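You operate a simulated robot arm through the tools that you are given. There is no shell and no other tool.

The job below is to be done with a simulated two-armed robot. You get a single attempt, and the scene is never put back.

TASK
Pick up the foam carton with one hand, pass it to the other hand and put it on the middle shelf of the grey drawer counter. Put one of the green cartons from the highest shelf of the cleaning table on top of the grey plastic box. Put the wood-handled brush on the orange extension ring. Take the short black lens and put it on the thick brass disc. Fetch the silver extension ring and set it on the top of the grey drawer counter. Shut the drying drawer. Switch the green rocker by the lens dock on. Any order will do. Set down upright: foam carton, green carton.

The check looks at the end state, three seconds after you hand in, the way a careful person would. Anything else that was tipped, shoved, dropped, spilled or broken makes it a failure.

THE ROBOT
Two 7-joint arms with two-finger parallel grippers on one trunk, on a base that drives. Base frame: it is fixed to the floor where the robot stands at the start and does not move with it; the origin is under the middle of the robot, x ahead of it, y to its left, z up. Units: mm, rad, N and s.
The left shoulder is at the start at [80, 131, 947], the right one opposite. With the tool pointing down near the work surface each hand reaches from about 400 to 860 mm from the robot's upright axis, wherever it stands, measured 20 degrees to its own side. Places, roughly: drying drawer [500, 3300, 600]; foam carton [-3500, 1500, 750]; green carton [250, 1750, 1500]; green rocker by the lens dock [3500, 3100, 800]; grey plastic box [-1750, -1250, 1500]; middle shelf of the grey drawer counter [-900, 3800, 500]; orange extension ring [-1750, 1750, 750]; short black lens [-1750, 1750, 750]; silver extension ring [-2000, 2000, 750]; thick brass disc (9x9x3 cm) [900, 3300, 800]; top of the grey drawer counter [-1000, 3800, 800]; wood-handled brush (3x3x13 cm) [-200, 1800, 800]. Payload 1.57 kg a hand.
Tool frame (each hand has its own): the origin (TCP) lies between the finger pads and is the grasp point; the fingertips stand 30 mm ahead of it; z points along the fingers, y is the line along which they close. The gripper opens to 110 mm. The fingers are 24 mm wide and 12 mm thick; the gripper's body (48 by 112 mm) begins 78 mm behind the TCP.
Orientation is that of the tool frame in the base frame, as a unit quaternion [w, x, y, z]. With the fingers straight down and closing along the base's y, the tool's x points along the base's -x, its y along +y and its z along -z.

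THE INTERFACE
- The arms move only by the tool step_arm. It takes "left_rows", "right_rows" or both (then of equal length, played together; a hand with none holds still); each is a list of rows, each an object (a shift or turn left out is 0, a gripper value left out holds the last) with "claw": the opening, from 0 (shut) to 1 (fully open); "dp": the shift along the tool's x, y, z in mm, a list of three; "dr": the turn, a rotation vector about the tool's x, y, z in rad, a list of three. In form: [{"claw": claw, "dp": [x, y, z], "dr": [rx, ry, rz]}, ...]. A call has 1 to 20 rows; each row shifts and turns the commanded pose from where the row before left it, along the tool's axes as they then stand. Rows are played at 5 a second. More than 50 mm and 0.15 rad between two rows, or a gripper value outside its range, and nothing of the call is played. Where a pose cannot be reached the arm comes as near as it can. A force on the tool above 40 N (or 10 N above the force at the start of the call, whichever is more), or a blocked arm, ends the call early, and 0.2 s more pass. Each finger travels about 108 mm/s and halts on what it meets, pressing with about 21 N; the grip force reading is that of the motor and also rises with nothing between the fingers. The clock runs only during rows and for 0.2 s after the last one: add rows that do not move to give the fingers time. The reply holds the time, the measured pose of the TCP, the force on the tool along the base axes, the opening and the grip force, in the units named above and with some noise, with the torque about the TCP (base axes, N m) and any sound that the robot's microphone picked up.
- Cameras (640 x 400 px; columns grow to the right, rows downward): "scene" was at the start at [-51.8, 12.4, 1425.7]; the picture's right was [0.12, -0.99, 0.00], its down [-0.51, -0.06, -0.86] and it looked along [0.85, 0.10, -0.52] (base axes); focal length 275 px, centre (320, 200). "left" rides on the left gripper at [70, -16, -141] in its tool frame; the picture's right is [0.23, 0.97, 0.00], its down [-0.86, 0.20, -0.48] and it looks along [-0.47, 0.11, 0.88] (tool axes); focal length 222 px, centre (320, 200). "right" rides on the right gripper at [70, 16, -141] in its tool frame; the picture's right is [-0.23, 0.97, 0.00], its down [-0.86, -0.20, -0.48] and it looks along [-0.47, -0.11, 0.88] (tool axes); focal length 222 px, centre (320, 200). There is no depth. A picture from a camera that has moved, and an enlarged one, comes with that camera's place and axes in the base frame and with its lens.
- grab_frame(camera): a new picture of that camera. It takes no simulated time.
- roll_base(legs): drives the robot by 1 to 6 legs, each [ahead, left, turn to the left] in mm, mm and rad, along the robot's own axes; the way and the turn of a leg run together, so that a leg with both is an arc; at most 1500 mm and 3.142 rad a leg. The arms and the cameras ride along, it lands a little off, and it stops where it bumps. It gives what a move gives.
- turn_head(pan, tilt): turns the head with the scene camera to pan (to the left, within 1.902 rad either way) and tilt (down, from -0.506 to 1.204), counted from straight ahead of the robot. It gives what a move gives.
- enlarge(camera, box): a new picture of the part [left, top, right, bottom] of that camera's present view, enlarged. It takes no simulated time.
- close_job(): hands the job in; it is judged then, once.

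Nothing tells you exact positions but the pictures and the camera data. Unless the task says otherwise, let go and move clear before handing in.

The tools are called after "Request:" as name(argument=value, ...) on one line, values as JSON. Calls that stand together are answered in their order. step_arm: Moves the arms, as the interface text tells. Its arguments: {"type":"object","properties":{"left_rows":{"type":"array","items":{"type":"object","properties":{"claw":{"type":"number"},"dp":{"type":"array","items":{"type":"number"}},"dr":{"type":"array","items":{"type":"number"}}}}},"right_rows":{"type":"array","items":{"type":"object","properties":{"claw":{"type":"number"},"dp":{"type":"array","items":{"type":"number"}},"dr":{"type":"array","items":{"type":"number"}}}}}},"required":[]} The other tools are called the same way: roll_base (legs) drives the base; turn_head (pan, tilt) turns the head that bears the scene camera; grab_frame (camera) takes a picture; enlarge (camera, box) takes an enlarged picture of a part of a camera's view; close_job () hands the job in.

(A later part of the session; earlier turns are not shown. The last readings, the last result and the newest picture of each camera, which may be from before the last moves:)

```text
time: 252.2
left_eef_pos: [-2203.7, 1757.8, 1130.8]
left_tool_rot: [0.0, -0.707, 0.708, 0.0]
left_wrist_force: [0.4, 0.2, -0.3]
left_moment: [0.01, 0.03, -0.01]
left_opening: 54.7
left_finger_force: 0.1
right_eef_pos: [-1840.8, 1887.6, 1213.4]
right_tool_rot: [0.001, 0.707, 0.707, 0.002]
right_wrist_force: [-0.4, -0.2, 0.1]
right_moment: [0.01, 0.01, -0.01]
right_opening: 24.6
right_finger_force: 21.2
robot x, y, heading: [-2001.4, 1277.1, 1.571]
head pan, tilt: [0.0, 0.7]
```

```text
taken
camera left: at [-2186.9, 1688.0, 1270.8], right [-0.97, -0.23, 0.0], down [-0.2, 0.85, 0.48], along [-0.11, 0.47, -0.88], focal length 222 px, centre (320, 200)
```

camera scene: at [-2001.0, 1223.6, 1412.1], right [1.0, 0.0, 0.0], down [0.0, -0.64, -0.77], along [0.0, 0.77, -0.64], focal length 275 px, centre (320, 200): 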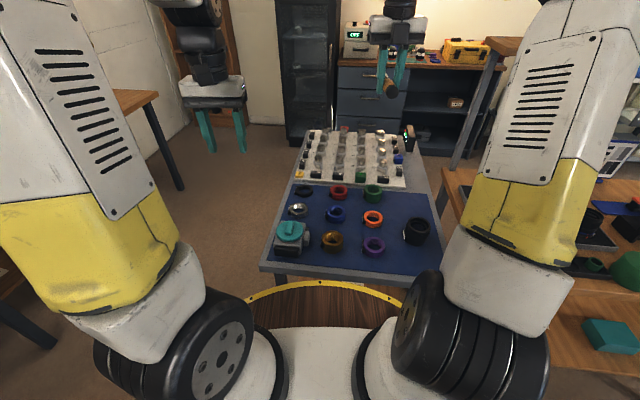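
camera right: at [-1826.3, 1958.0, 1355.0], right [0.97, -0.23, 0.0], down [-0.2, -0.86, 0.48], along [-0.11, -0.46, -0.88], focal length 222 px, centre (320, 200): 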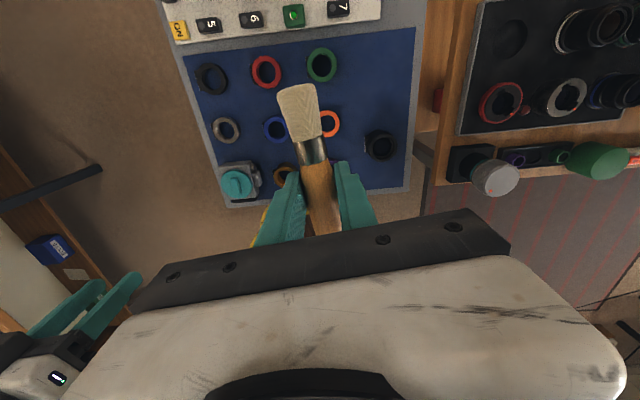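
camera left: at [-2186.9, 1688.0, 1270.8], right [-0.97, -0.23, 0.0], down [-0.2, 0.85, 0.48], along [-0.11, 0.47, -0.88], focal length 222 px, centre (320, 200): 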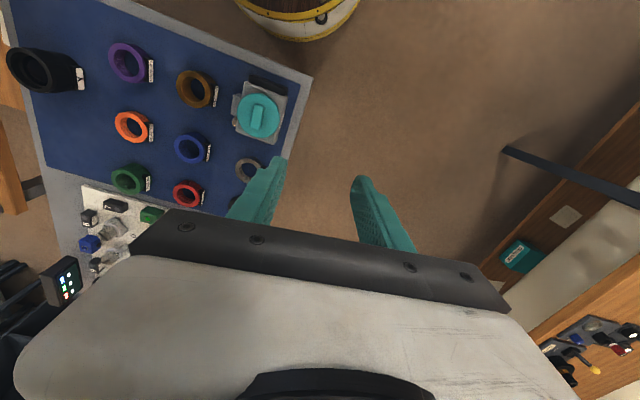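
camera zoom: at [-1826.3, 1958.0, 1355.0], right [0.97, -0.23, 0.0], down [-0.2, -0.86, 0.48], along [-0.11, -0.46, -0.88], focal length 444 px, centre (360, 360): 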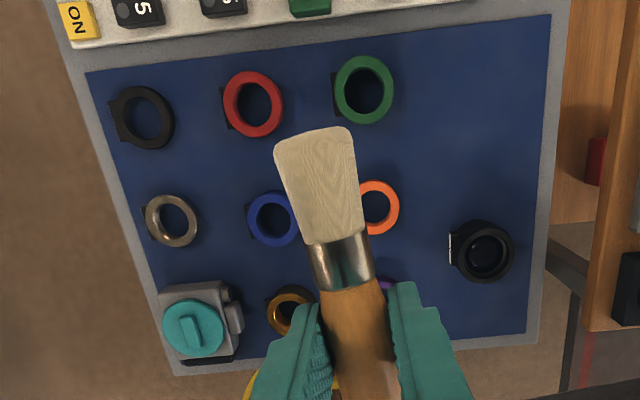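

Orange ring: top z≈803, centre ≈[-1832, 1867]. I position the brush over it and lower to about 18 mm above.

Request:
step_arm(right_rows=[{"dp": [-10, 5, 30]}, {"dp": [-10, 4, 45]}, {"dp": [0, 0, 45]}, {"dp": [0, 0, 45]}, {"dp": [0, 0, 45]}, {"dp": [0, 0, 45]}, {"dp": [0, 0, 45]}, {"dp": [0, 0, 40]}, {"dp": [0, 0, 20]}, {}])

Request:
enlarge(camera="scene", box=[300, 150, 440, 260])

Request:
grab_frame(camera="right")

Request:
enlarge(camera="left", box=[0, 40, 280, 220])

```text
time: 254.4
left_eef_pos: [-2201.0, 1755.9, 1129.6]
left_tool_rot: [0.0, -0.707, 0.707, 0.0]
left_wrist_force: [-1.0, -0.7, 0.3]
left_moment: [0.02, -0.03, -0.01]
left_opening: 54.9
left_finger_force: 0.2
right_eef_pos: [-1832.2, 1869.2, 852.9]
right_tool_rot: [0.0, 0.707, 0.707, 0.003]
right_wrist_force: [0.8, 1.2, -0.5]
right_moment: [-0.02, 0.0, -0.01]
right_opening: 24.5
right_finger_force: 21.1
robot x, y, heading: [-2002.4, 1276.7, 1.573]
head pan, tilt: [0.0, 0.7]
```

```text
3.64 times, centred on (370, 205) of scene
camera zoom: at [-2001.0, 1223.5, 1412.0], right [1.0, 0.0, 0.0], down [0.0, -0.64, -0.76], along [0.0, 0.76, -0.64], focal length 998 px, centre (138, 182)
```

zoom: 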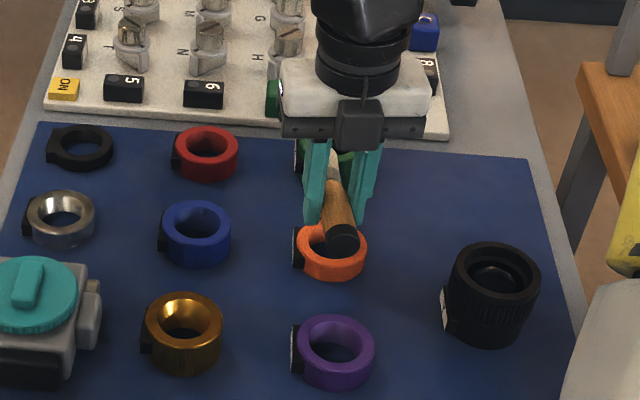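

```text
taken
camera right: at [-1816.6, 1939.0, 994.4], right [0.97, -0.23, 0.0], down [-0.2, -0.86, 0.48], along [-0.11, -0.46, -0.88], focal length 222 px, centre (320, 200)
```

right: 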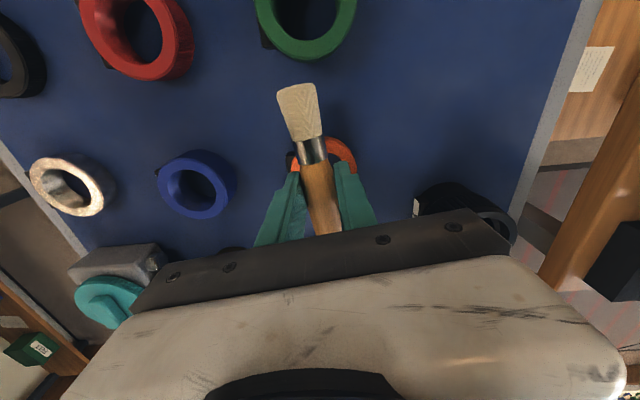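

```text
2.22 times, centred on (140, 130) of left
camera zoom: at [-2186.9, 1688.0, 1270.8], right [-0.97, -0.23, 0.0], down [-0.2, 0.85, 0.48], along [-0.11, 0.47, -0.88], focal length 494 px, centre (720, 356)
```

zoom: 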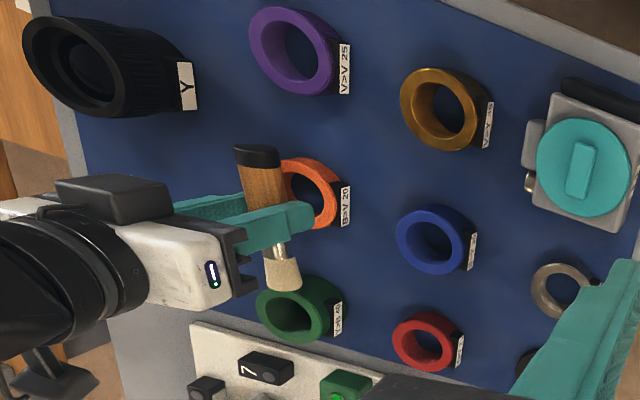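

Well aligned. I shift 3 mm right and lower the last part in small steps, watching the force.

Request:
step_arm(right_rows=[{"dp": [-2, 3, 5]}, {"dp": [0, 0, 4]}, {"dp": [0, 0, 3]}, {}])

Request:
step_arm(right_rows=[{"dp": [0, 0, 2]}, {}])

Request:
step_arm(right_rows=[{"dp": [0, 0, 2]}, {}])

Request:
enlarge(camera="left", box=[60, 60, 200, 200])

Request:
enlarge(camera="right", box=[240, 70, 400, 240])

```text
time: 255.4
left_eef_pos: [-2201.3, 1756.8, 1131.1]
left_tool_rot: [0.0, 0.707, -0.707, 0.0]
left_wrist_force: [1.1, 0.2, -0.1]
left_moment: [-0.02, 0.01, -0.03]
left_opening: 55.1
left_finger_force: 0.1
right_eef_pos: [-1828.8, 1866.6, 841.0]
right_tool_rot: [0.0, 0.707, 0.707, 0.003]
right_wrist_force: [1.1, 0.0, -0.2]
right_moment: [-0.01, 0.03, 0.0]
right_opening: 25.0
right_finger_force: 20.8
robot x, y, heading: [-1995.5, 1277.6, 1.574]
head pan, tilt: [0.0, 0.7]
```

```text
time: 256.1
left_eef_pos: [-2203.0, 1757.0, 1130.4]
left_tool_rot: [-0.001, 0.707, -0.707, 0.0]
left_wrist_force: [-0.2, -0.1, 0.8]
left_moment: [0.0, -0.01, 0.01]
left_opening: 55.3
left_finger_force: 0.2
right_eef_pos: [-1829.1, 1866.9, 839.0]
right_tool_rot: [0.0, 0.707, 0.707, 0.002]
right_wrist_force: [-0.2, 0.3, 0.1]
right_moment: [0.01, -0.01, -0.01]
right_opening: 25.0
right_finger_force: 21.1
robot x, y, heading: [-1998.9, 1277.4, 1.571]
head pan, tilt: [0.0, 0.7]
```

```text
time: 256.6
left_eef_pos: [-2202.9, 1757.2, 1129.6]
left_tool_rot: [0.0, -0.707, 0.708, -0.001]
left_wrist_force: [-0.1, -0.5, -0.1]
left_moment: [0.0, -0.02, -0.01]
left_opening: 54.8
left_finger_force: 0.1
right_eef_pos: [-1828.5, 1867.3, 836.7]
right_tool_rot: [0.001, 0.707, 0.707, 0.002]
right_wrist_force: [0.5, 0.0, -0.5]
right_moment: [0.02, 0.01, 0.02]
right_opening: 24.8
right_finger_force: 21.6
robot x, y, heading: [-1998.4, 1280.0, 1.567]
head pan, tilt: [0.0, 0.7]
```

```text
2.86 times, centred on (130, 130) of left
camera zoom: at [-2186.9, 1688.0, 1270.8], right [-0.97, -0.23, 0.0], down [-0.2, 0.85, 0.48], along [-0.11, 0.47, -0.88], focal length 635 px, centre (863, 400)
```

zoom: 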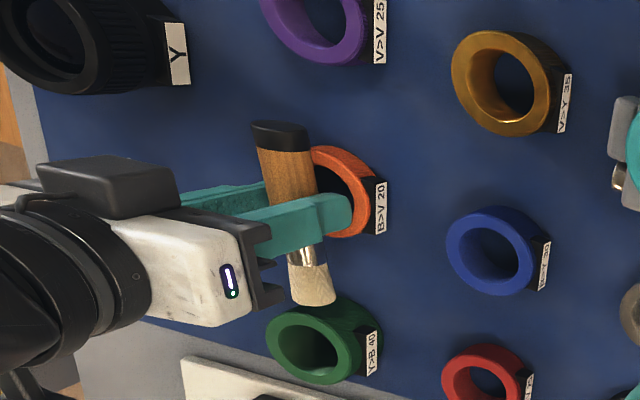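

```text
2.35 times, centred on (320, 155) of right
camera zoom: at [-1812.9, 1937.3, 978.7], right [0.97, -0.23, 0.0], down [-0.2, -0.86, 0.48], along [-0.11, -0.46, -0.88], focal length 523 px, centre (320, 306)
```

zoom: 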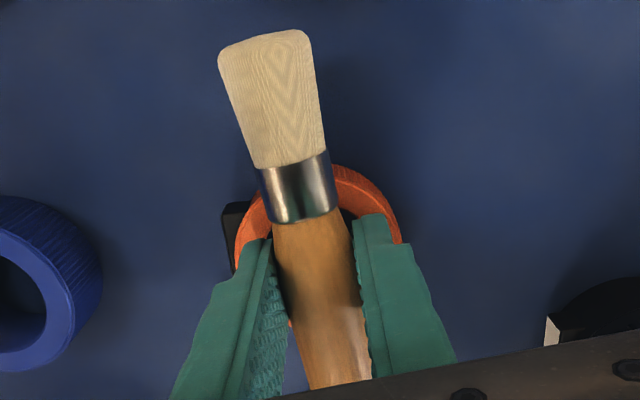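

Request:
step_arm(right_rows=[{"dp": [0, 0, 3]}, {"dp": [0, 0, 2]}, {}])

Request:
step_arm(right_rows=[{"dp": [0, 0, 2]}, {"dp": [0, 0, 2]}, {}])

Request:
enlarge(camera="left", box=[60, 60, 200, 200])

Request:
enlarge(camera="scene", box=[330, 180, 410, 240])

```text
time: 257.4
left_eef_pos: [-2203.1, 1755.8, 1130.2]
left_tool_rot: [-0.001, 0.707, -0.707, -0.001]
left_wrist_force: [0.5, -1.6, -0.3]
left_moment: [-0.04, 0.01, -0.02]
left_opening: 54.9
left_finger_force: 0.0
right_eef_pos: [-1829.5, 1865.3, 833.3]
right_tool_rot: [-0.001, 0.707, 0.707, 0.003]
right_wrist_force: [0.0, -3.9, 17.2]
right_moment: [-0.26, 0.05, 0.02]
right_opening: 25.2
right_finger_force: 21.1
robot x, y, heading: [-1999.0, 1276.2, 1.574]
head pan, tilt: [0.0, 0.7]
```

```text
time: 257.9
left_eef_pos: [-2202.0, 1756.8, 1130.7]
left_tool_rot: [0.0, 0.707, -0.707, -0.001]
left_wrist_force: [0.4, -0.2, -0.1]
left_moment: [-0.01, 0.0, 0.01]
left_opening: 55.1
left_finger_force: 0.0
right_eef_pos: [-1828.3, 1866.3, 833.0]
right_tool_rot: [0.001, 0.707, 0.707, 0.003]
right_wrist_force: [1.2, -6.9, 15.0]
right_moment: [-0.34, 0.1, 0.0]
right_opening: 24.8
right_finger_force: 21.2
robot x, y, heading: [-2000.4, 1277.7, 1.57]
head pan, tilt: [0.0, 0.7]
stopped in row 2 (right hand): the force on the tool passed its limit at 43 N (the readings are from after the stop); the commanded pose is now the measured one
```

```text
2.86 times, centred on (130, 130) of left
camera zoom: at [-2186.8, 1687.2, 1271.1], right [-0.97, -0.23, 0.0], down [-0.2, 0.85, 0.48], along [-0.11, 0.47, -0.88], focal length 635 px, centre (863, 400)
```

zoom: 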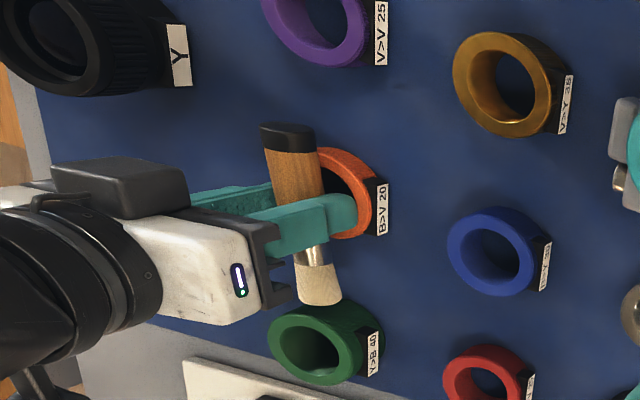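

```text
6.67 times, centred on (370, 210) of scene
camera zoom: at [-2001.1, 1222.6, 1412.0], right [1.0, 0.0, 0.0], down [0.0, -0.64, -0.77], along [0.0, 0.77, -0.64], focal length 1831 px, centre (-13, 133)
```

zoom: 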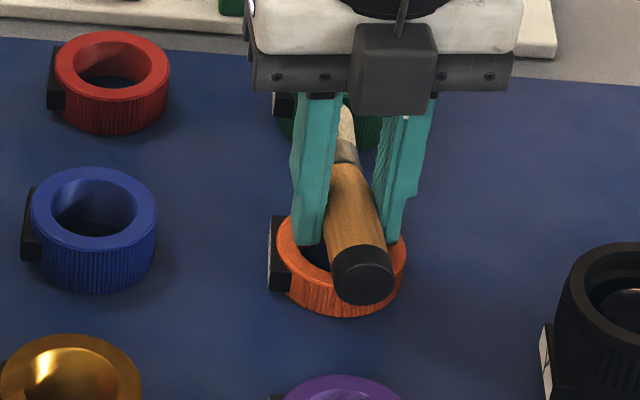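

The brush rests on the ring (contact force). I open the fingers slowly.

Request:
step_arm(right_rows=[{"dp": [0, 0, -1]}, {"claw": 0.25}, {"claw": 0.27}, {"claw": 0.3}, {"claw": 0.34}, {"claw": 0.4}, {"claw": 0.45}, {}, {}])

Request:
enlarge(camera="scene", box=[330, 180, 410, 240])

Request:
enlarge(camera="left", box=[60, 60, 200, 200])

Request:
enlarge(camera="right", box=[220, 70, 420, 240])

```text
time: 259.9
left_eef_pos: [-2202.4, 1757.2, 1129.1]
left_tool_rot: [0.0, -0.707, 0.707, 0.001]
left_wrist_force: [0.8, 0.2, 0.6]
left_moment: [0.01, 0.02, -0.01]
left_opening: 55.1
left_finger_force: 0.0
right_eef_pos: [-1829.4, 1866.7, 833.6]
right_tool_rot: [-0.001, 0.707, 0.707, 0.003]
right_wrist_force: [2.6, 0.3, 6.7]
right_moment: [-0.02, 0.05, 0.02]
right_opening: 46.0
right_finger_force: 0.0
robot x, y, heading: [-1996.4, 1278.8, 1.573]
head pan, tilt: [0.0, 0.7]
```

```text
6.67 times, centred on (370, 210) of scene
camera zoom: at [-2001.0, 1223.3, 1412.0], right [1.0, 0.0, 0.0], down [0.0, -0.64, -0.76], along [0.0, 0.76, -0.64], focal length 1831 px, centre (-13, 133)
```

zoom: 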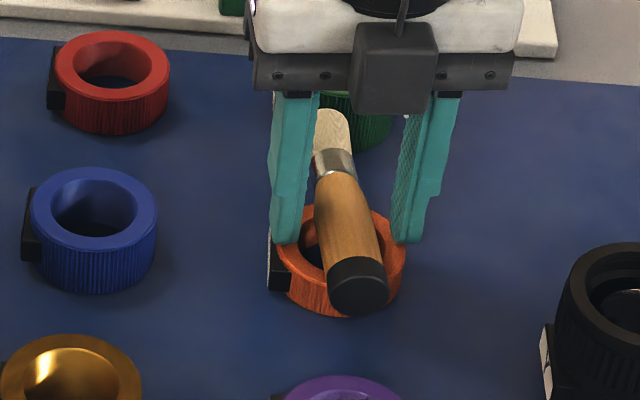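

```text
2.86 times, centred on (130, 130) of left
camera zoom: at [-2186.9, 1687.9, 1270.8], right [-0.97, -0.23, 0.0], down [-0.2, 0.85, 0.48], along [-0.11, 0.47, -0.88], focal length 635 px, centre (863, 400)
```

zoom: 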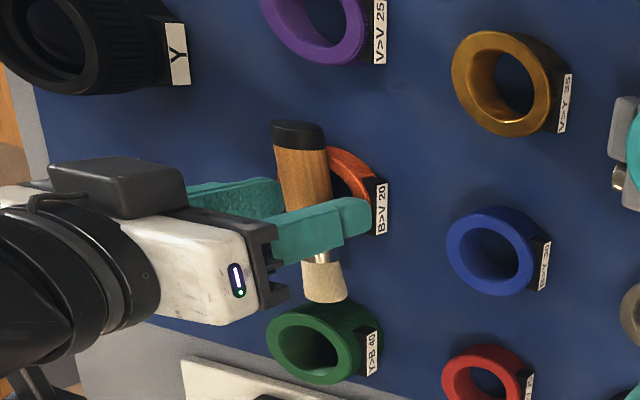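

```text
2.35 times, centred on (320, 155) of right
camera zoom: at [-1813.3, 1937.8, 975.1], right [0.97, -0.23, 0.0], down [-0.2, -0.86, 0.47], along [-0.1, -0.46, -0.88], focal length 523 px, centre (320, 306)
```

zoom: 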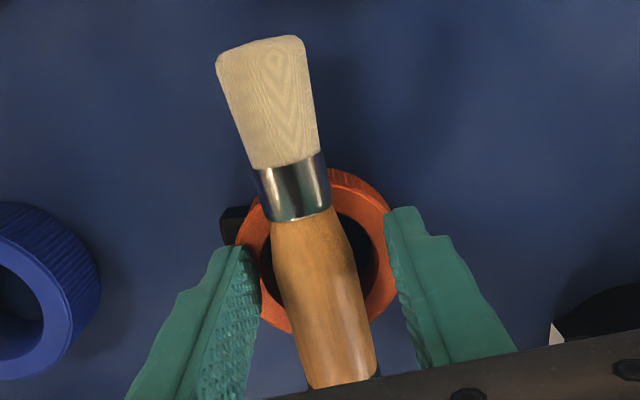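

The brush lies across the ring. I lift the hand straight up.

Request:
step_arm(right_rows=[{"dp": [0, 0, -4]}, {"dp": [0, 0, -8]}, {"dp": [0, 0, -15]}, {"dp": [0, 0, -30]}, {"dp": [0, 0, -45]}, {"dp": [0, 0, -45]}, {"dp": [0, 0, -45], "claw": 1.0}, {"dp": [0, 0, -45]}, {}])

Request:
enlarge(camera="scene", box=[330, 180, 410, 240])

Request:
grab_frame(camera="right")

Request:
enlarge(camera="left", box=[0, 40, 280, 220])

```text
time: 261.9
left_eef_pos: [-2202.7, 1757.4, 1129.8]
left_tool_rot: [0.0, 0.707, -0.707, -0.001]
left_wrist_force: [0.7, 0.2, 0.1]
left_moment: [-0.01, -0.02, -0.02]
left_opening: 54.8
left_finger_force: 0.1
right_eef_pos: [-1830.0, 1866.8, 1070.8]
right_tool_rot: [0.0, 0.707, 0.707, 0.003]
right_wrist_force: [1.4, 0.3, -0.2]
right_moment: [0.0, 0.01, 0.01]
right_opening: 110.3
right_finger_force: 0.1
robot x, y, heading: [-1997.1, 1277.3, 1.57]
head pan, tilt: [0.0, 0.7]
```

```text
6.67 times, centred on (370, 210) of scene
camera zoom: at [-2001.0, 1223.5, 1412.0], right [1.0, 0.0, 0.0], down [0.0, -0.64, -0.76], along [0.0, 0.76, -0.64], focal length 1831 px, centre (-13, 133)
```

zoom: 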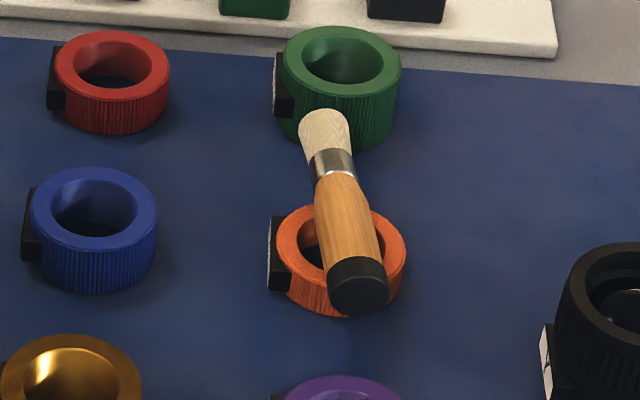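

```text
taken
camera right: at [-1814.3, 1936.8, 1212.4], right [0.97, -0.23, 0.0], down [-0.2, -0.86, 0.47], along [-0.1, -0.46, -0.88], focal length 222 px, centre (320, 200)
```

right: 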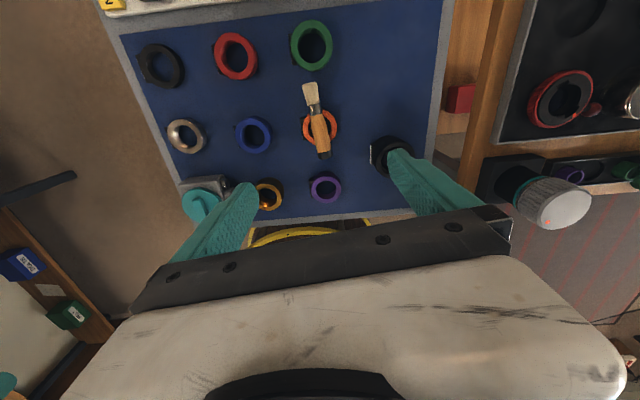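

```text
2.22 times, centred on (140, 130) of left
camera zoom: at [-2186.9, 1688.0, 1270.8], right [-0.97, -0.23, 0.0], down [-0.2, 0.85, 0.48], along [-0.11, 0.47, -0.88], focal length 494 px, centre (720, 356)
```

zoom: 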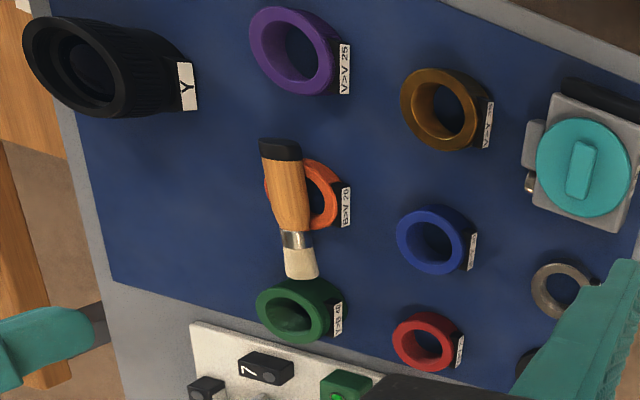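

The brush lies across the orange ring, clear of the others. Next I take the silver ring with the left hand (at ≈[-2074, 1900]) and then the short lens with the right (≈[-1714, 1795]).

Request:
step_arm(left_rows=[{"dp": [-30, -25, 20], "claw": 0.82}, {"dp": [-30, -25, 25]}, {"dp": [-30, -25, 30]}, {"dp": [-28, -26, 30]}, {"dp": [-25, -26, 30]}, {"dp": [0, 0, 40]}, {"dp": [0, 0, 40]}, {}], right_rows=[{"dp": [-20, 25, 0]}, {"dp": [-20, 25, 0]}, {"dp": [-20, 25, 0]}, {"dp": [-12, 25, 0]}, {"dp": [0, 15, 0]}, {}, {}, {}])

Request:
enlarge(camera="left", box=[200, 60, 440, 220])

Request:
enlarge(camera="right", box=[200, 60, 440, 220])

Request:
enlarge(camera="scene", box=[260, 150, 440, 275])

```text
time: 263.7
left_eef_pos: [-2075.6, 1898.0, 914.4]
left_tool_rot: [-0.001, 0.707, -0.707, -0.001]
left_wrist_force: [0.5, -0.4, -0.3]
left_moment: [0.0, -0.02, 0.0]
left_opening: 89.9
left_finger_force: 0.0
right_eef_pos: [-1714.7, 1793.3, 1070.2]
right_tool_rot: [-0.001, 0.707, 0.707, 0.004]
right_wrist_force: [-0.1, 0.5, -0.2]
right_moment: [-0.02, -0.01, 0.01]
right_opening: 110.0
right_finger_force: 0.0
robot x, y, heading: [-2004.1, 1276.7, 1.569]
head pan, tilt: [0.0, 0.7]
```

```text
2.50 times, centred on (320, 140) of left
camera zoom: at [-2059.6, 1830.4, 1055.0], right [-0.97, -0.23, 0.0], down [-0.2, 0.85, 0.48], along [-0.11, 0.47, -0.88], focal length 555 px, centre (320, 350)
```

zoom: 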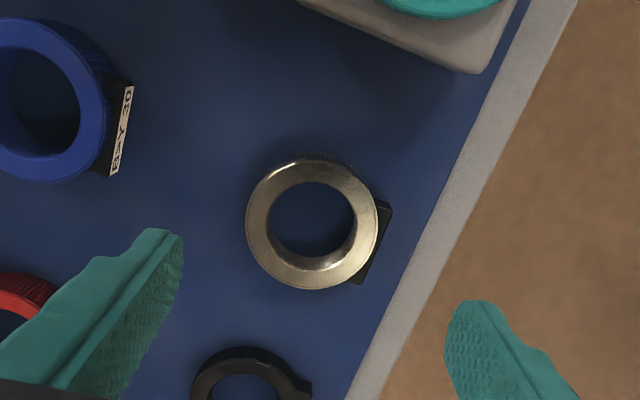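

```text
2.50 times, centred on (320, 140) of right
camera zoom: at [-1699.4, 1864.7, 1212.1], right [0.97, -0.23, 0.0], down [-0.2, -0.86, 0.47], along [-0.1, -0.46, -0.88], focal length 555 px, centre (320, 350)
```

zoom: 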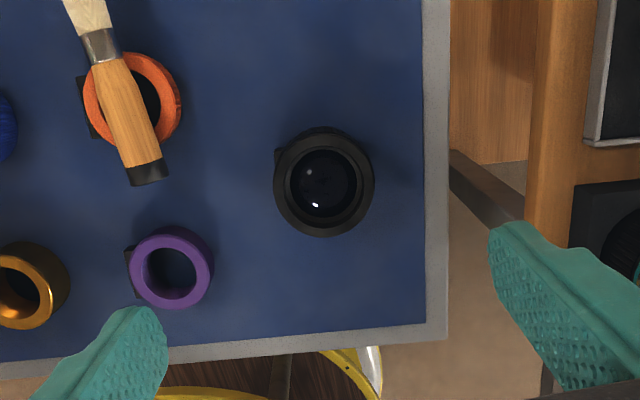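

```text
3.20 times, centred on (350, 212) of scene
camera zoom: at [-2001.0, 1223.4, 1412.0], right [1.0, 0.0, 0.0], down [0.0, -0.64, -0.76], along [0.0, 0.76, -0.64], focal length 879 px, centre (224, 160)
```

zoom: 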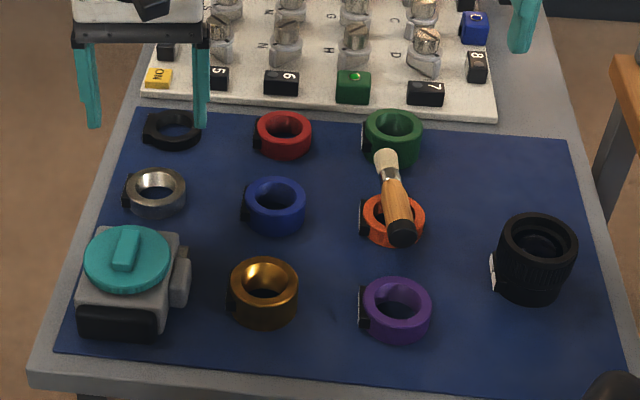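

Both are centred well. I lower both hands: left to z 813, right to z 824.

Request:
step_arm(left_rows=[{"dp": [-4, 0, 25]}, {"dp": [0, 0, 30]}, {"dp": [0, 0, 20]}, {"dp": [0, 0, 10]}, {"dp": [0, 0, 8]}, {"dp": [0, 0, 5]}, {}], right_rows=[{"dp": [-3, 0, 45]}, {"dp": [0, 0, 45]}, {"dp": [0, 0, 45]}, {"dp": [0, 0, 45]}, {"dp": [0, 0, 40]}, {"dp": [0, 0, 25]}, {}])

Request:
enlarge(camera="left", box=[200, 100, 440, 250])

Request:
enlarge(camera="right", box=[200, 100, 440, 250])

Request:
enlarge(camera="scene", box=[260, 150, 440, 275])

```text
time: 265.3
left_eef_pos: [-2076.0, 1904.9, 815.7]
left_tool_rot: [0.0, -0.707, 0.707, 0.0]
left_wrist_force: [-0.7, 0.0, 0.2]
left_moment: [-0.01, -0.01, -0.03]
left_opening: 90.4
left_finger_force: 0.0
right_eef_pos: [-1713.2, 1791.4, 824.2]
right_tool_rot: [-0.001, 0.707, 0.707, 0.003]
right_wrist_force: [0.4, 0.1, -0.3]
right_moment: [0.01, 0.05, 0.05]
right_opening: 110.0
right_finger_force: 0.1
robot x, y, heading: [-1998.7, 1278.7, 1.574]
head pan, tilt: [0.0, 0.7]
```

```text
2.67 times, centred on (320, 175) of left
camera zoom: at [-2060.1, 1835.4, 957.1], right [-0.97, -0.23, 0.0], down [-0.2, 0.85, 0.48], along [-0.11, 0.47, -0.88], focal length 592 px, centre (320, 267)
```

zoom: 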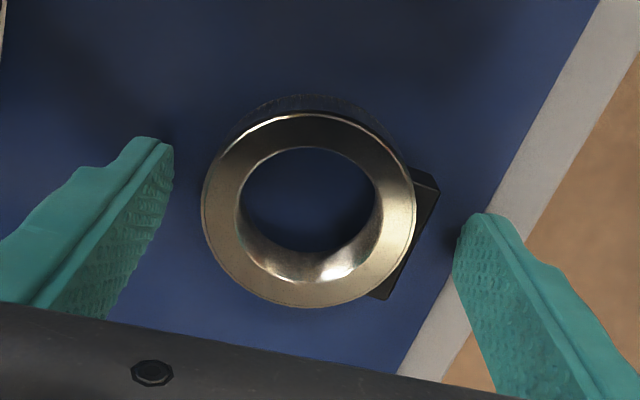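

```text
2.67 times, centred on (320, 175) of right
camera zoom: at [-1698.5, 1863.0, 966.8], right [0.97, -0.23, 0.0], down [-0.2, -0.86, 0.47], along [-0.1, -0.46, -0.88], focal length 592 px, centre (320, 267)
```

zoom: 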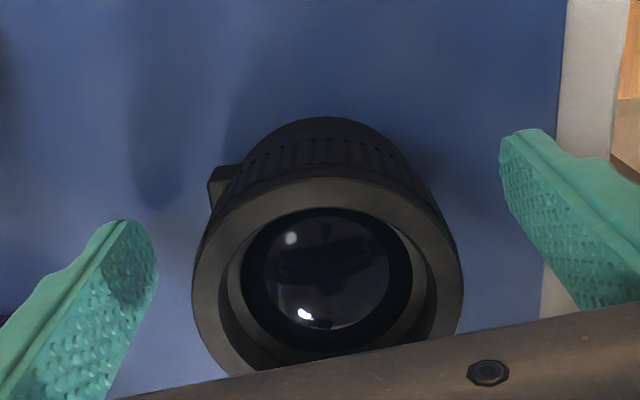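

```text
3.20 times, centred on (350, 212) of scene
camera zoom: at [-2001.0, 1223.5, 1412.0], right [1.0, 0.0, 0.0], down [0.0, -0.64, -0.76], along [0.0, 0.76, -0.64], focal length 879 px, centre (224, 160)
```

zoom: 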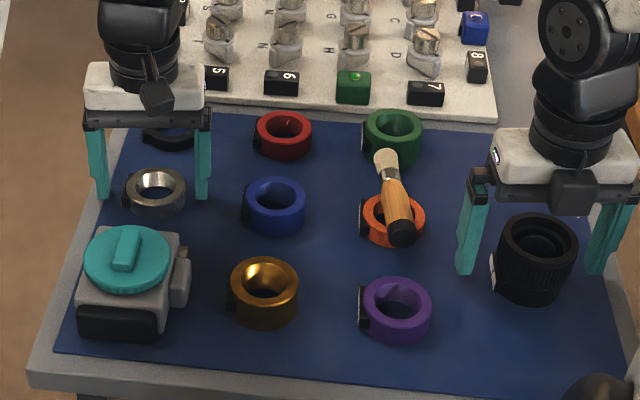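

Both centred. I close both hands.

Request:
step_arm(left_rows=[{"dp": [3, 0, 2]}, {"claw": 0.6}, {"claw": 0.4}, {"claw": 0.2}, {"claw": 0.0}, {"claw": 0.0}, {}], right_rows=[{}, {"claw": 0.75}, {"claw": 0.5}, {"claw": 0.3}, {"claw": 0.1}, {"claw": 0.0}, {}])

Request:
enlarge(camera="left", box=[200, 100, 440, 250])

Request:
enlarge(camera="right", box=[200, 100, 440, 250])

```text
time: 266.9
left_eef_pos: [-2076.0, 1900.8, 815.2]
left_tool_rot: [0.0, 0.707, -0.707, 0.0]
left_wrist_force: [1.0, -0.3, 0.3]
left_moment: [0.0, -0.02, 0.0]
left_opening: 64.9
left_finger_force: 21.0
right_eef_pos: [-1714.2, 1792.4, 825.2]
right_tool_rot: [-0.001, 0.707, 0.707, 0.004]
right_wrist_force: [-5.1, -1.4, 6.9]
right_moment: [-0.01, 0.52, 0.0]
right_opening: 65.1
right_finger_force: 21.6
robot x, y, heading: [-1998.9, 1274.4, 1.575]
head pan, tilt: [0.0, 0.7]
```

```text
2.67 times, centred on (320, 175) of left
camera zoom: at [-2060.4, 1832.1, 955.5], right [-0.97, -0.23, 0.0], down [-0.2, 0.85, 0.48], along [-0.11, 0.47, -0.88], focal length 592 px, centre (320, 267)
```

zoom: 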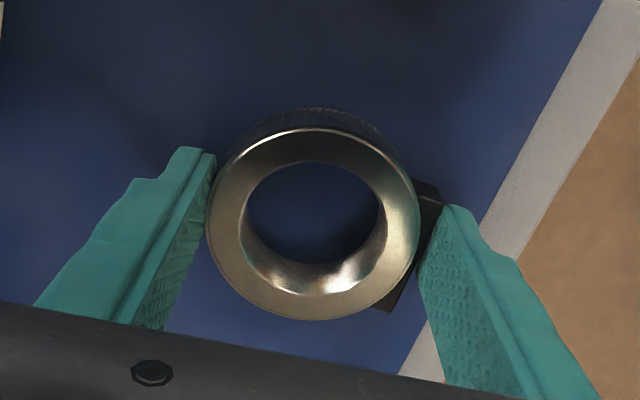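

```text
2.67 times, centred on (320, 175) of right
camera zoom: at [-1698.9, 1863.1, 967.4], right [0.97, -0.23, 0.0], down [-0.2, -0.86, 0.47], along [-0.1, -0.46, -0.88], focal length 592 px, centre (320, 267)
```

zoom: 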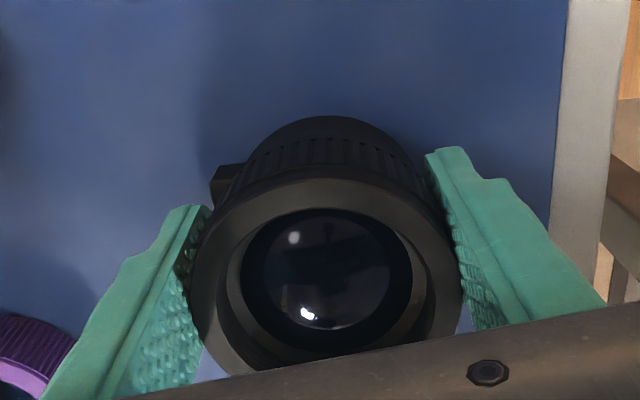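

Both gripped (about 65 mm each). I lift both.

Request:
step_arm(left_rows=[{"dp": [0, 0, -8]}, {"dp": [0, 0, -20]}, {"dp": [0, 0, -40]}, {"dp": [0, 0, -45]}, {"dp": [0, 0, -45]}, {"dp": [0, 0, -45]}, {"dp": [0, 0, -45]}, {}], right_rows=[{"dp": [0, 0, -8]}, {"dp": [0, 0, -20]}, {"dp": [0, 0, -40]}, {"dp": [0, 0, -45]}, {"dp": [0, 0, -45]}, {"dp": [0, 0, -45]}, {"dp": [0, 0, -45]}, {}])

Request:
enlarge(camera="left", box=[200, 100, 440, 250])

Request:
enlarge(camera="right", box=[200, 100, 440, 250])

Request:
grab_frame(camera="scene")

```text
time: 268.7
left_eef_pos: [-2075.3, 1902.9, 1063.2]
left_tool_rot: [0.0, -0.707, 0.707, 0.001]
left_wrist_force: [0.3, 0.6, -0.6]
left_moment: [0.0, 0.02, 0.01]
left_opening: 65.0
left_finger_force: 20.8
right_eef_pos: [-1715.4, 1791.1, 1074.2]
right_tool_rot: [-0.001, 0.707, 0.707, 0.003]
right_wrist_force: [-0.3, 0.8, -1.9]
right_moment: [0.04, 0.01, 0.01]
right_opening: 65.1
right_finger_force: 20.9
robot x, y, heading: [-1999.4, 1271.5, 1.57]
head pan, tilt: [0.0, 0.7]
```

```text
2.67 times, centred on (320, 175) of left
camera zoom: at [-2060.0, 1832.9, 1203.7], right [-0.97, -0.23, 0.0], down [-0.2, 0.85, 0.48], along [-0.11, 0.47, -0.88], focal length 592 px, centre (320, 267)
```

zoom: 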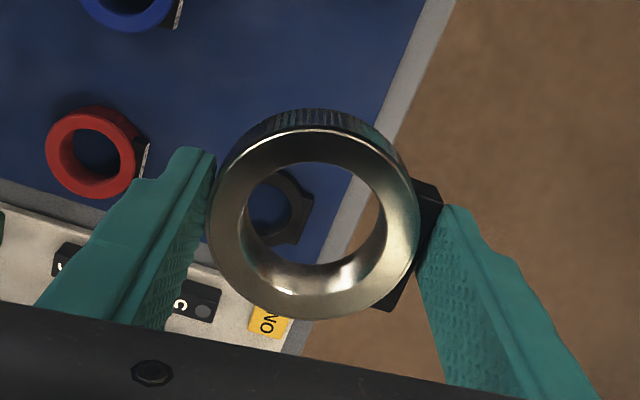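

```text
2.67 times, centred on (320, 175) of right
camera zoom: at [-1700.1, 1860.9, 1216.7], right [0.97, -0.23, 0.0], down [-0.2, -0.86, 0.47], along [-0.11, -0.46, -0.88], focal length 592 px, centre (320, 267)
```

zoom: 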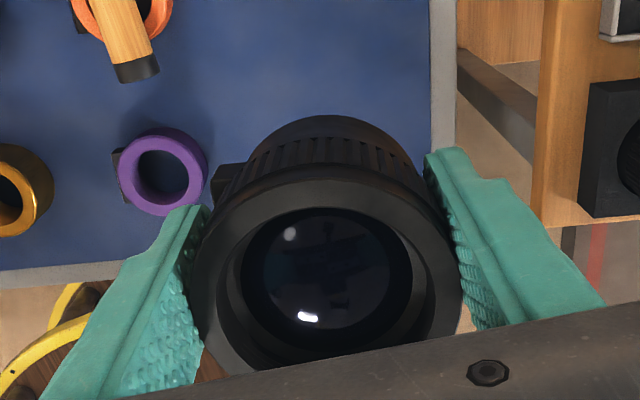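

```text
taken
camera scene: at [-2001.0, 1223.5, 1412.0], right [1.0, 0.0, 0.0], down [0.0, -0.64, -0.76], along [0.0, 0.76, -0.64], focal length 275 px, centre (320, 200)
```

scene: 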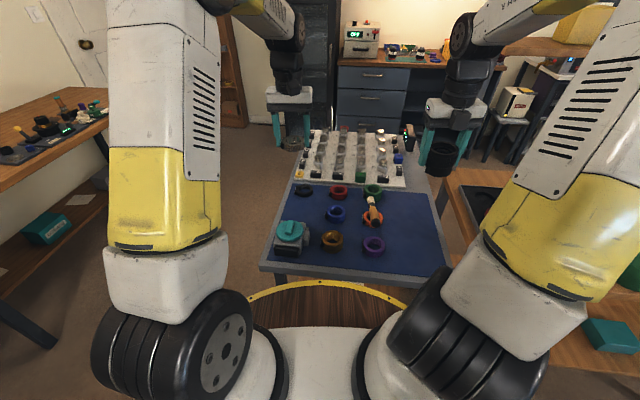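

Both objects are held. I drive round the left end of the ring table toward the grey counter.

Request:
roll_base(legs=[[-280, 0, 0], [0, 740, 0], [1000, 0, 0]])

Request:
turn_head(pan=-0.6, tilt=0.4)

Request:
grab_frame(camera="scene")

```text
time: 279.1
left_eef_pos: [-2807.9, 2625.8, 1062.4]
left_tool_rot: [0.0, -0.705, 0.709, 0.001]
left_wrist_force: [0.5, -0.2, -0.5]
left_moment: [0.04, 0.03, 0.03]
left_opening: 64.1
left_finger_force: 21.2
right_eef_pos: [-2448.5, 2510.7, 1073.6]
right_tool_rot: [-0.001, 0.709, 0.706, 0.003]
right_wrist_force: [0.2, 0.3, -2.8]
right_moment: [0.0, -0.02, 0.02]
right_opening: 64.9
right_finger_force: 21.5
robot x, y, heading: [-2734.9, 1999.8, 1.567]
head pan, tilt: [0.0, 0.7]
```

```text
time: 280.1
left_eef_pos: [-2807.8, 2624.8, 1062.4]
left_tool_rot: [0.0, -0.705, 0.709, 0.0]
left_wrist_force: [0.2, 0.4, -1.9]
left_moment: [-0.01, -0.01, 0.04]
left_opening: 63.7
left_finger_force: 20.7
right_eef_pos: [-2448.5, 2510.5, 1074.3]
right_tool_rot: [0.0, 0.709, 0.705, 0.003]
right_wrist_force: [-0.3, 0.5, -2.6]
right_moment: [-0.04, 0.05, 0.03]
right_opening: 65.0
right_finger_force: 21.2
robot x, y, heading: [-2733.2, 1998.3, 1.562]
head pan, tilt: [-0.6, 0.4]
```

```text
taken
camera scene: at [-2684.9, 1937.0, 1438.8], right [0.82, -0.57, 0.0], down [-0.22, -0.32, -0.92], along [0.52, 0.76, -0.39], focal length 275 px, centre (320, 200)
```

scene: 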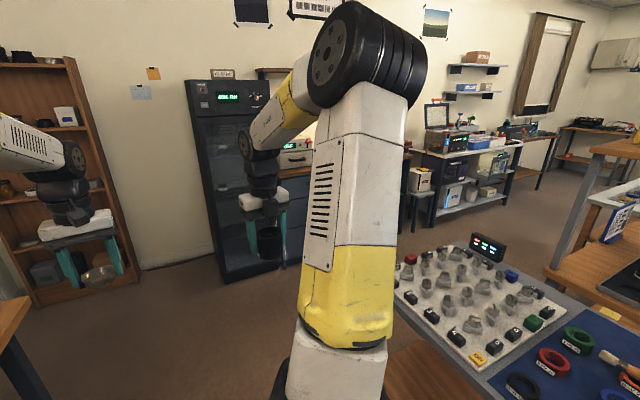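

The corridor behind the table is wide. I go ahead, turn right and drive along it.

Request:
roll_base(legs=[[800, 0, 0], [0, 0, -1.571], [1500, 0, 0], [200, 0, 0]])

Request:
turn_head(pan=1.2, tilt=0.4)

Request:
grab_frame(camera="scene")

Request:
turn_head(pan=0.3, tilt=0.4)

Request:
grab_frame(camera="scene")

```text
time: 296.4
left_eef_pos: [-398.5, 2857.2, 1061.9]
left_tool_rot: [0.001, 0.004, 1.0, 0.0]
left_wrist_force: [-0.3, 0.1, -0.9]
left_moment: [0.02, 0.0, 0.01]
left_opening: 62.5
left_finger_force: 22.2
right_eef_pos: [-513.3, 2497.0, 1075.1]
right_tool_rot: [0.002, 1.0, -0.003, 0.003]
right_wrist_force: [-0.7, 0.1, -2.6]
right_moment: [-0.01, 0.03, -0.01]
right_opening: 64.9
right_finger_force: 20.9
robot x, y, heading: [-1023.9, 2782.6, -0.004]
head pan, tilt: [-0.6, 0.4]
```

```text
time: 298.2
left_eef_pos: [-399.5, 2856.7, 1062.8]
left_tool_rot: [0.0, 0.004, 1.0, 0.0]
left_wrist_force: [-0.3, -0.1, -0.9]
left_moment: [0.01, -0.02, 0.01]
left_opening: 62.6
left_finger_force: 20.9
right_eef_pos: [-512.8, 2497.3, 1075.6]
right_tool_rot: [0.002, 1.0, -0.004, 0.002]
right_wrist_force: [-0.3, 0.4, -2.6]
right_moment: [-0.04, -0.03, 0.04]
right_opening: 64.9
right_finger_force: 20.7
robot x, y, heading: [-1021.8, 2783.7, -0.003]
head pan, tilt: [1.201, 0.4]
```

```text
taken
camera scene: at [-1131.8, 2873.7, 1438.9], right [0.93, -0.37, 0.0], down [-0.14, -0.36, -0.92], along [0.34, 0.86, -0.39], focal length 275 px, centre (320, 200)
```

scene: 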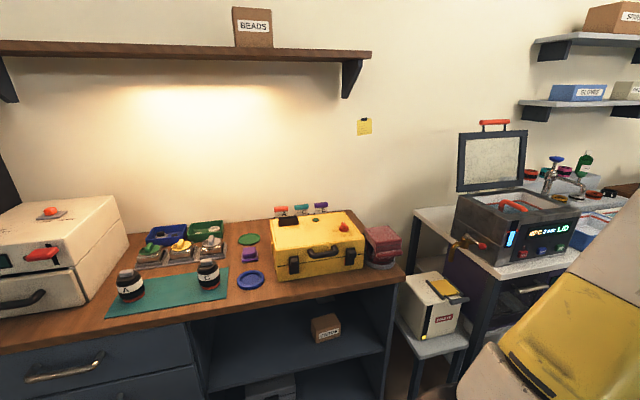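

```text
time: 299.4
left_eef_pos: [-398.1, 2856.8, 1063.5]
left_tool_rot: [-0.001, 0.004, 1.0, 0.0]
left_wrist_force: [-0.1, 1.0, -1.0]
left_moment: [0.03, 0.02, 0.02]
left_opening: 62.9
left_finger_force: 21.2
right_eef_pos: [-514.2, 2496.5, 1074.3]
right_tool_rot: [0.002, 1.0, -0.003, 0.002]
right_wrist_force: [0.4, 0.1, -3.3]
right_moment: [-0.01, 0.01, 0.0]
right_opening: 64.9
right_finger_force: 21.3
robot x, y, heading: [-1021.2, 2788.8, -0.004]
head pan, tilt: [0.3, 0.4]
```

```text
taken
camera scene: at [-1077.2, 2814.5, 1438.9], right [0.29, -0.96, 0.0], down [-0.37, -0.11, -0.92], along [0.88, 0.27, -0.39], focal length 275 px, centre (320, 200)
```

scene: 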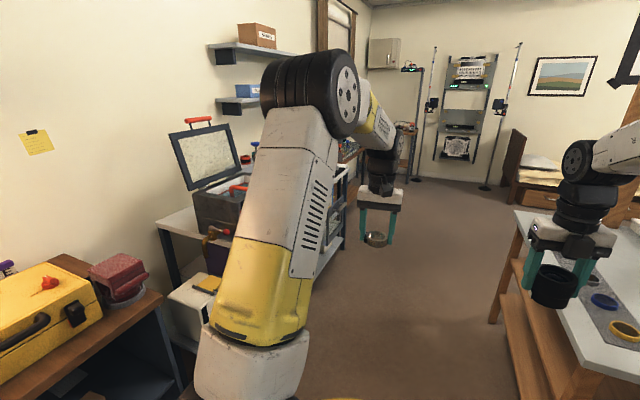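

I turn to face the counter and look at its top closely.

Request:
roll_base(legs=[[0, 0, 1.571]])

Request:
turn_head(pan=0, tilt=0.5)

Request:
grab_frame(camera="scene")

Request:
enlarge(camera="scene", box=[200, 110, 440, 260])

```text
time: 303.6
left_eef_pos: [-1090.2, 3412.1, 1062.0]
left_tool_rot: [0.0, -0.702, 0.713, 0.0]
left_wrist_force: [0.3, -0.1, -0.4]
left_moment: [0.02, -0.03, 0.03]
left_opening: 62.5
left_finger_force: 21.1
right_eef_pos: [-732.5, 3294.8, 1073.8]
right_tool_rot: [-0.001, 0.713, 0.701, 0.003]
right_wrist_force: [0.0, -0.2, -2.0]
right_moment: [0.03, 0.0, 0.01]
right_opening: 65.2
right_finger_force: 21.4
robot x, y, heading: [-1025.0, 2784.0, 1.558]
head pan, tilt: [0.3, 0.4]
```

```text
time: 304.4
left_eef_pos: [-1090.1, 3411.8, 1062.2]
left_tool_rot: [0.0, -0.701, 0.713, 0.0]
left_wrist_force: [0.1, -0.1, -0.1]
left_moment: [0.01, -0.02, 0.01]
left_opening: 62.6
left_finger_force: 21.0
right_eef_pos: [-731.9, 3294.4, 1074.5]
right_tool_rot: [-0.001, 0.713, 0.701, 0.002]
right_wrist_force: [1.0, 0.3, -2.1]
right_moment: [-0.01, 0.0, -0.02]
right_opening: 65.1
right_finger_force: 21.6
robot x, y, heading: [-1026.3, 2786.6, 1.559]
head pan, tilt: [0.0, 0.499]
```

```text
taken
camera scene: at [-1026.9, 2738.2, 1429.8], right [1.0, -0.01, 0.0], down [-0.01, -0.48, -0.88], along [0.01, 0.88, -0.48], focal length 275 px, centre (320, 200)
```

scene: 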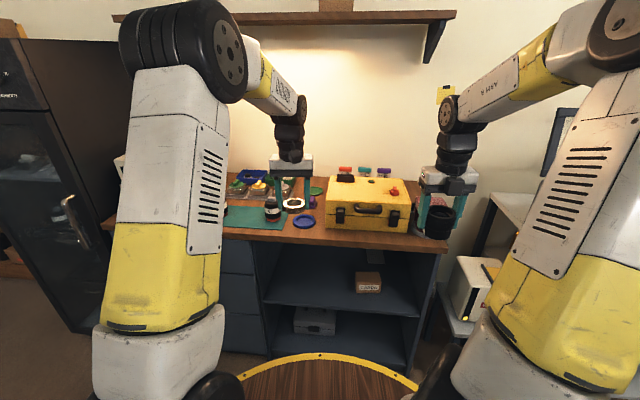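

```text
2.67 times, centred on (320, 185) of scene
camera zoom: at [-1026.9, 2738.2, 1429.8], right [1.0, -0.01, 0.0], down [-0.01, -0.48, -0.88], along [0.01, 0.88, -0.48], focal length 732 px, centre (320, 240)
```

zoom: 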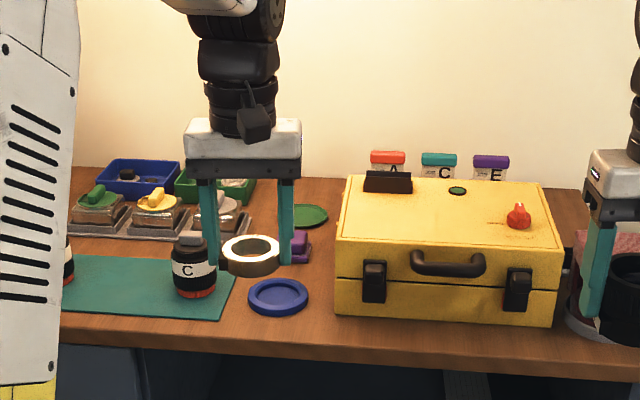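

The free strip in front of the yellow case suits the silver ring. I move right 145 and ahead 270, then look again.

Request:
roll_base(legs=[[0, 0, 0.013], [0, -145, 0], [270, 0, 0]])

Request:
turn_head(pan=0, tilt=0.8)

Request:
grab_frame(camera="scene")

Request:
grab_frame(camera="left")

```text
time: 307.7
left_eef_pos: [-952.6, 3684.9, 1063.3]
left_tool_rot: [0.0, -0.705, 0.709, 0.0]
left_wrist_force: [-0.5, 0.0, -0.9]
left_moment: [0.0, 0.0, 0.01]
left_opening: 62.5
left_finger_force: 20.6
right_eef_pos: [-593.2, 3571.0, 1075.3]
right_tool_rot: [-0.001, 0.708, 0.706, 0.003]
right_wrist_force: [0.1, -0.3, -1.9]
right_moment: [0.02, -0.01, 0.01]
right_opening: 65.1
right_finger_force: 21.3
robot x, y, heading: [-878.6, 3057.1, 1.572]
head pan, tilt: [0.0, 0.499]
```

```text
time: 308.5
left_eef_pos: [-951.7, 3684.2, 1063.1]
left_tool_rot: [0.0, -0.706, 0.708, 0.0]
left_wrist_force: [0.5, -0.6, -1.2]
left_moment: [-0.01, 0.01, -0.01]
left_opening: 62.6
left_finger_force: 21.4
right_eef_pos: [-592.6, 3571.6, 1075.3]
right_tool_rot: [-0.001, 0.708, 0.706, 0.004]
right_wrist_force: [-0.7, 0.0, -2.1]
right_moment: [0.01, 0.01, 0.01]
right_opening: 65.2
right_finger_force: 20.5
robot x, y, heading: [-880.3, 3063.3, 1.57]
head pan, tilt: [0.0, 0.799]
```

```text
taken
camera scene: at [-880.1, 3001.6, 1403.8], right [1.0, 0.0, 0.0], down [0.0, -0.72, -0.7], along [0.0, 0.7, -0.72], focal length 275 px, centre (320, 200)
```

scene: 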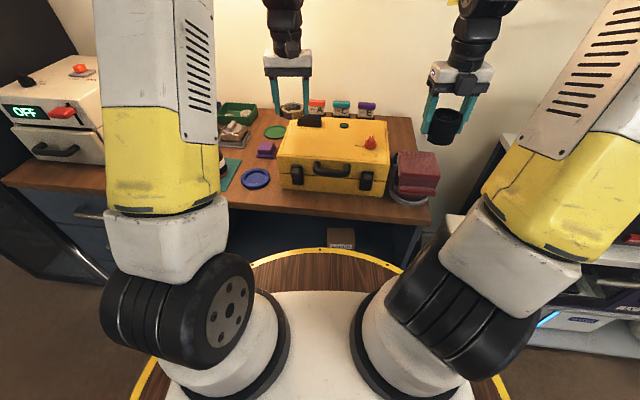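

```text
taken
camera left: at [-936.7, 3615.4, 1203.2], right [-0.97, -0.22, 0.0], down [-0.2, 0.86, 0.48], along [-0.11, 0.47, -0.88], focal length 222 px, centre (320, 200)
```

left: 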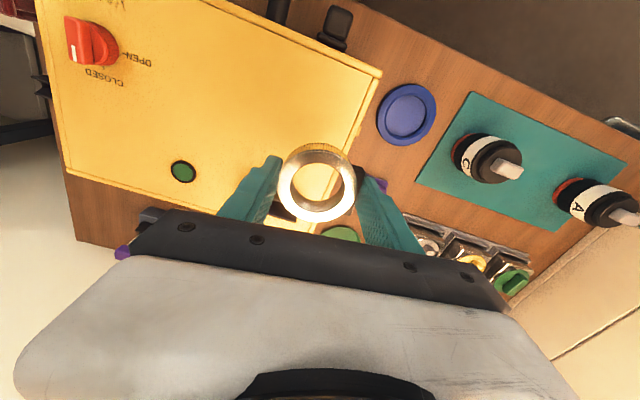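

Request:
enlarge(camera="scene", box=[220, 110, 440, 240])

Request:
enlarge(camera="left", box=[180, 0, 500, 200])

```text
2.91 times, centred on (330, 175) of scene
camera zoom: at [-880.1, 3001.6, 1403.8], right [1.0, 0.0, 0.0], down [0.0, -0.72, -0.7], along [0.0, 0.7, -0.72], focal length 799 px, centre (291, 273)
```

zoom: 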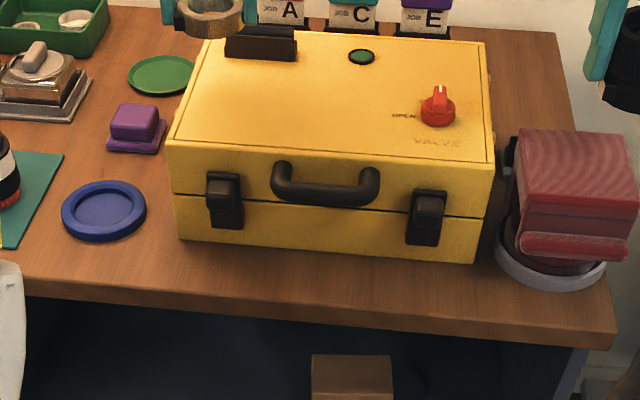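

```text
2.00 times, centred on (340, 100) of left
camera zoom: at [-936.7, 3615.4, 1203.2], right [-0.97, -0.22, 0.0], down [-0.2, 0.86, 0.48], along [-0.11, 0.47, -0.88], focal length 444 px, centre (280, 400)
```

zoom: 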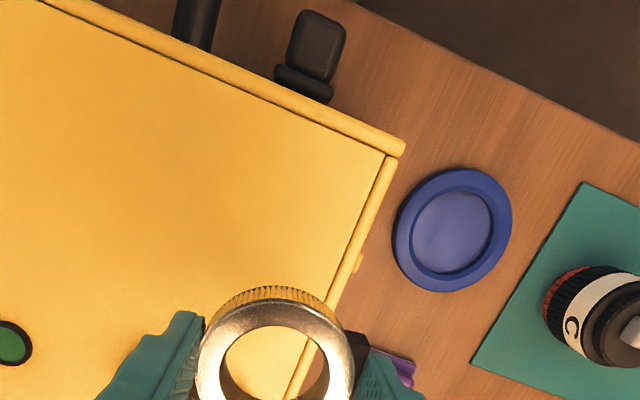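

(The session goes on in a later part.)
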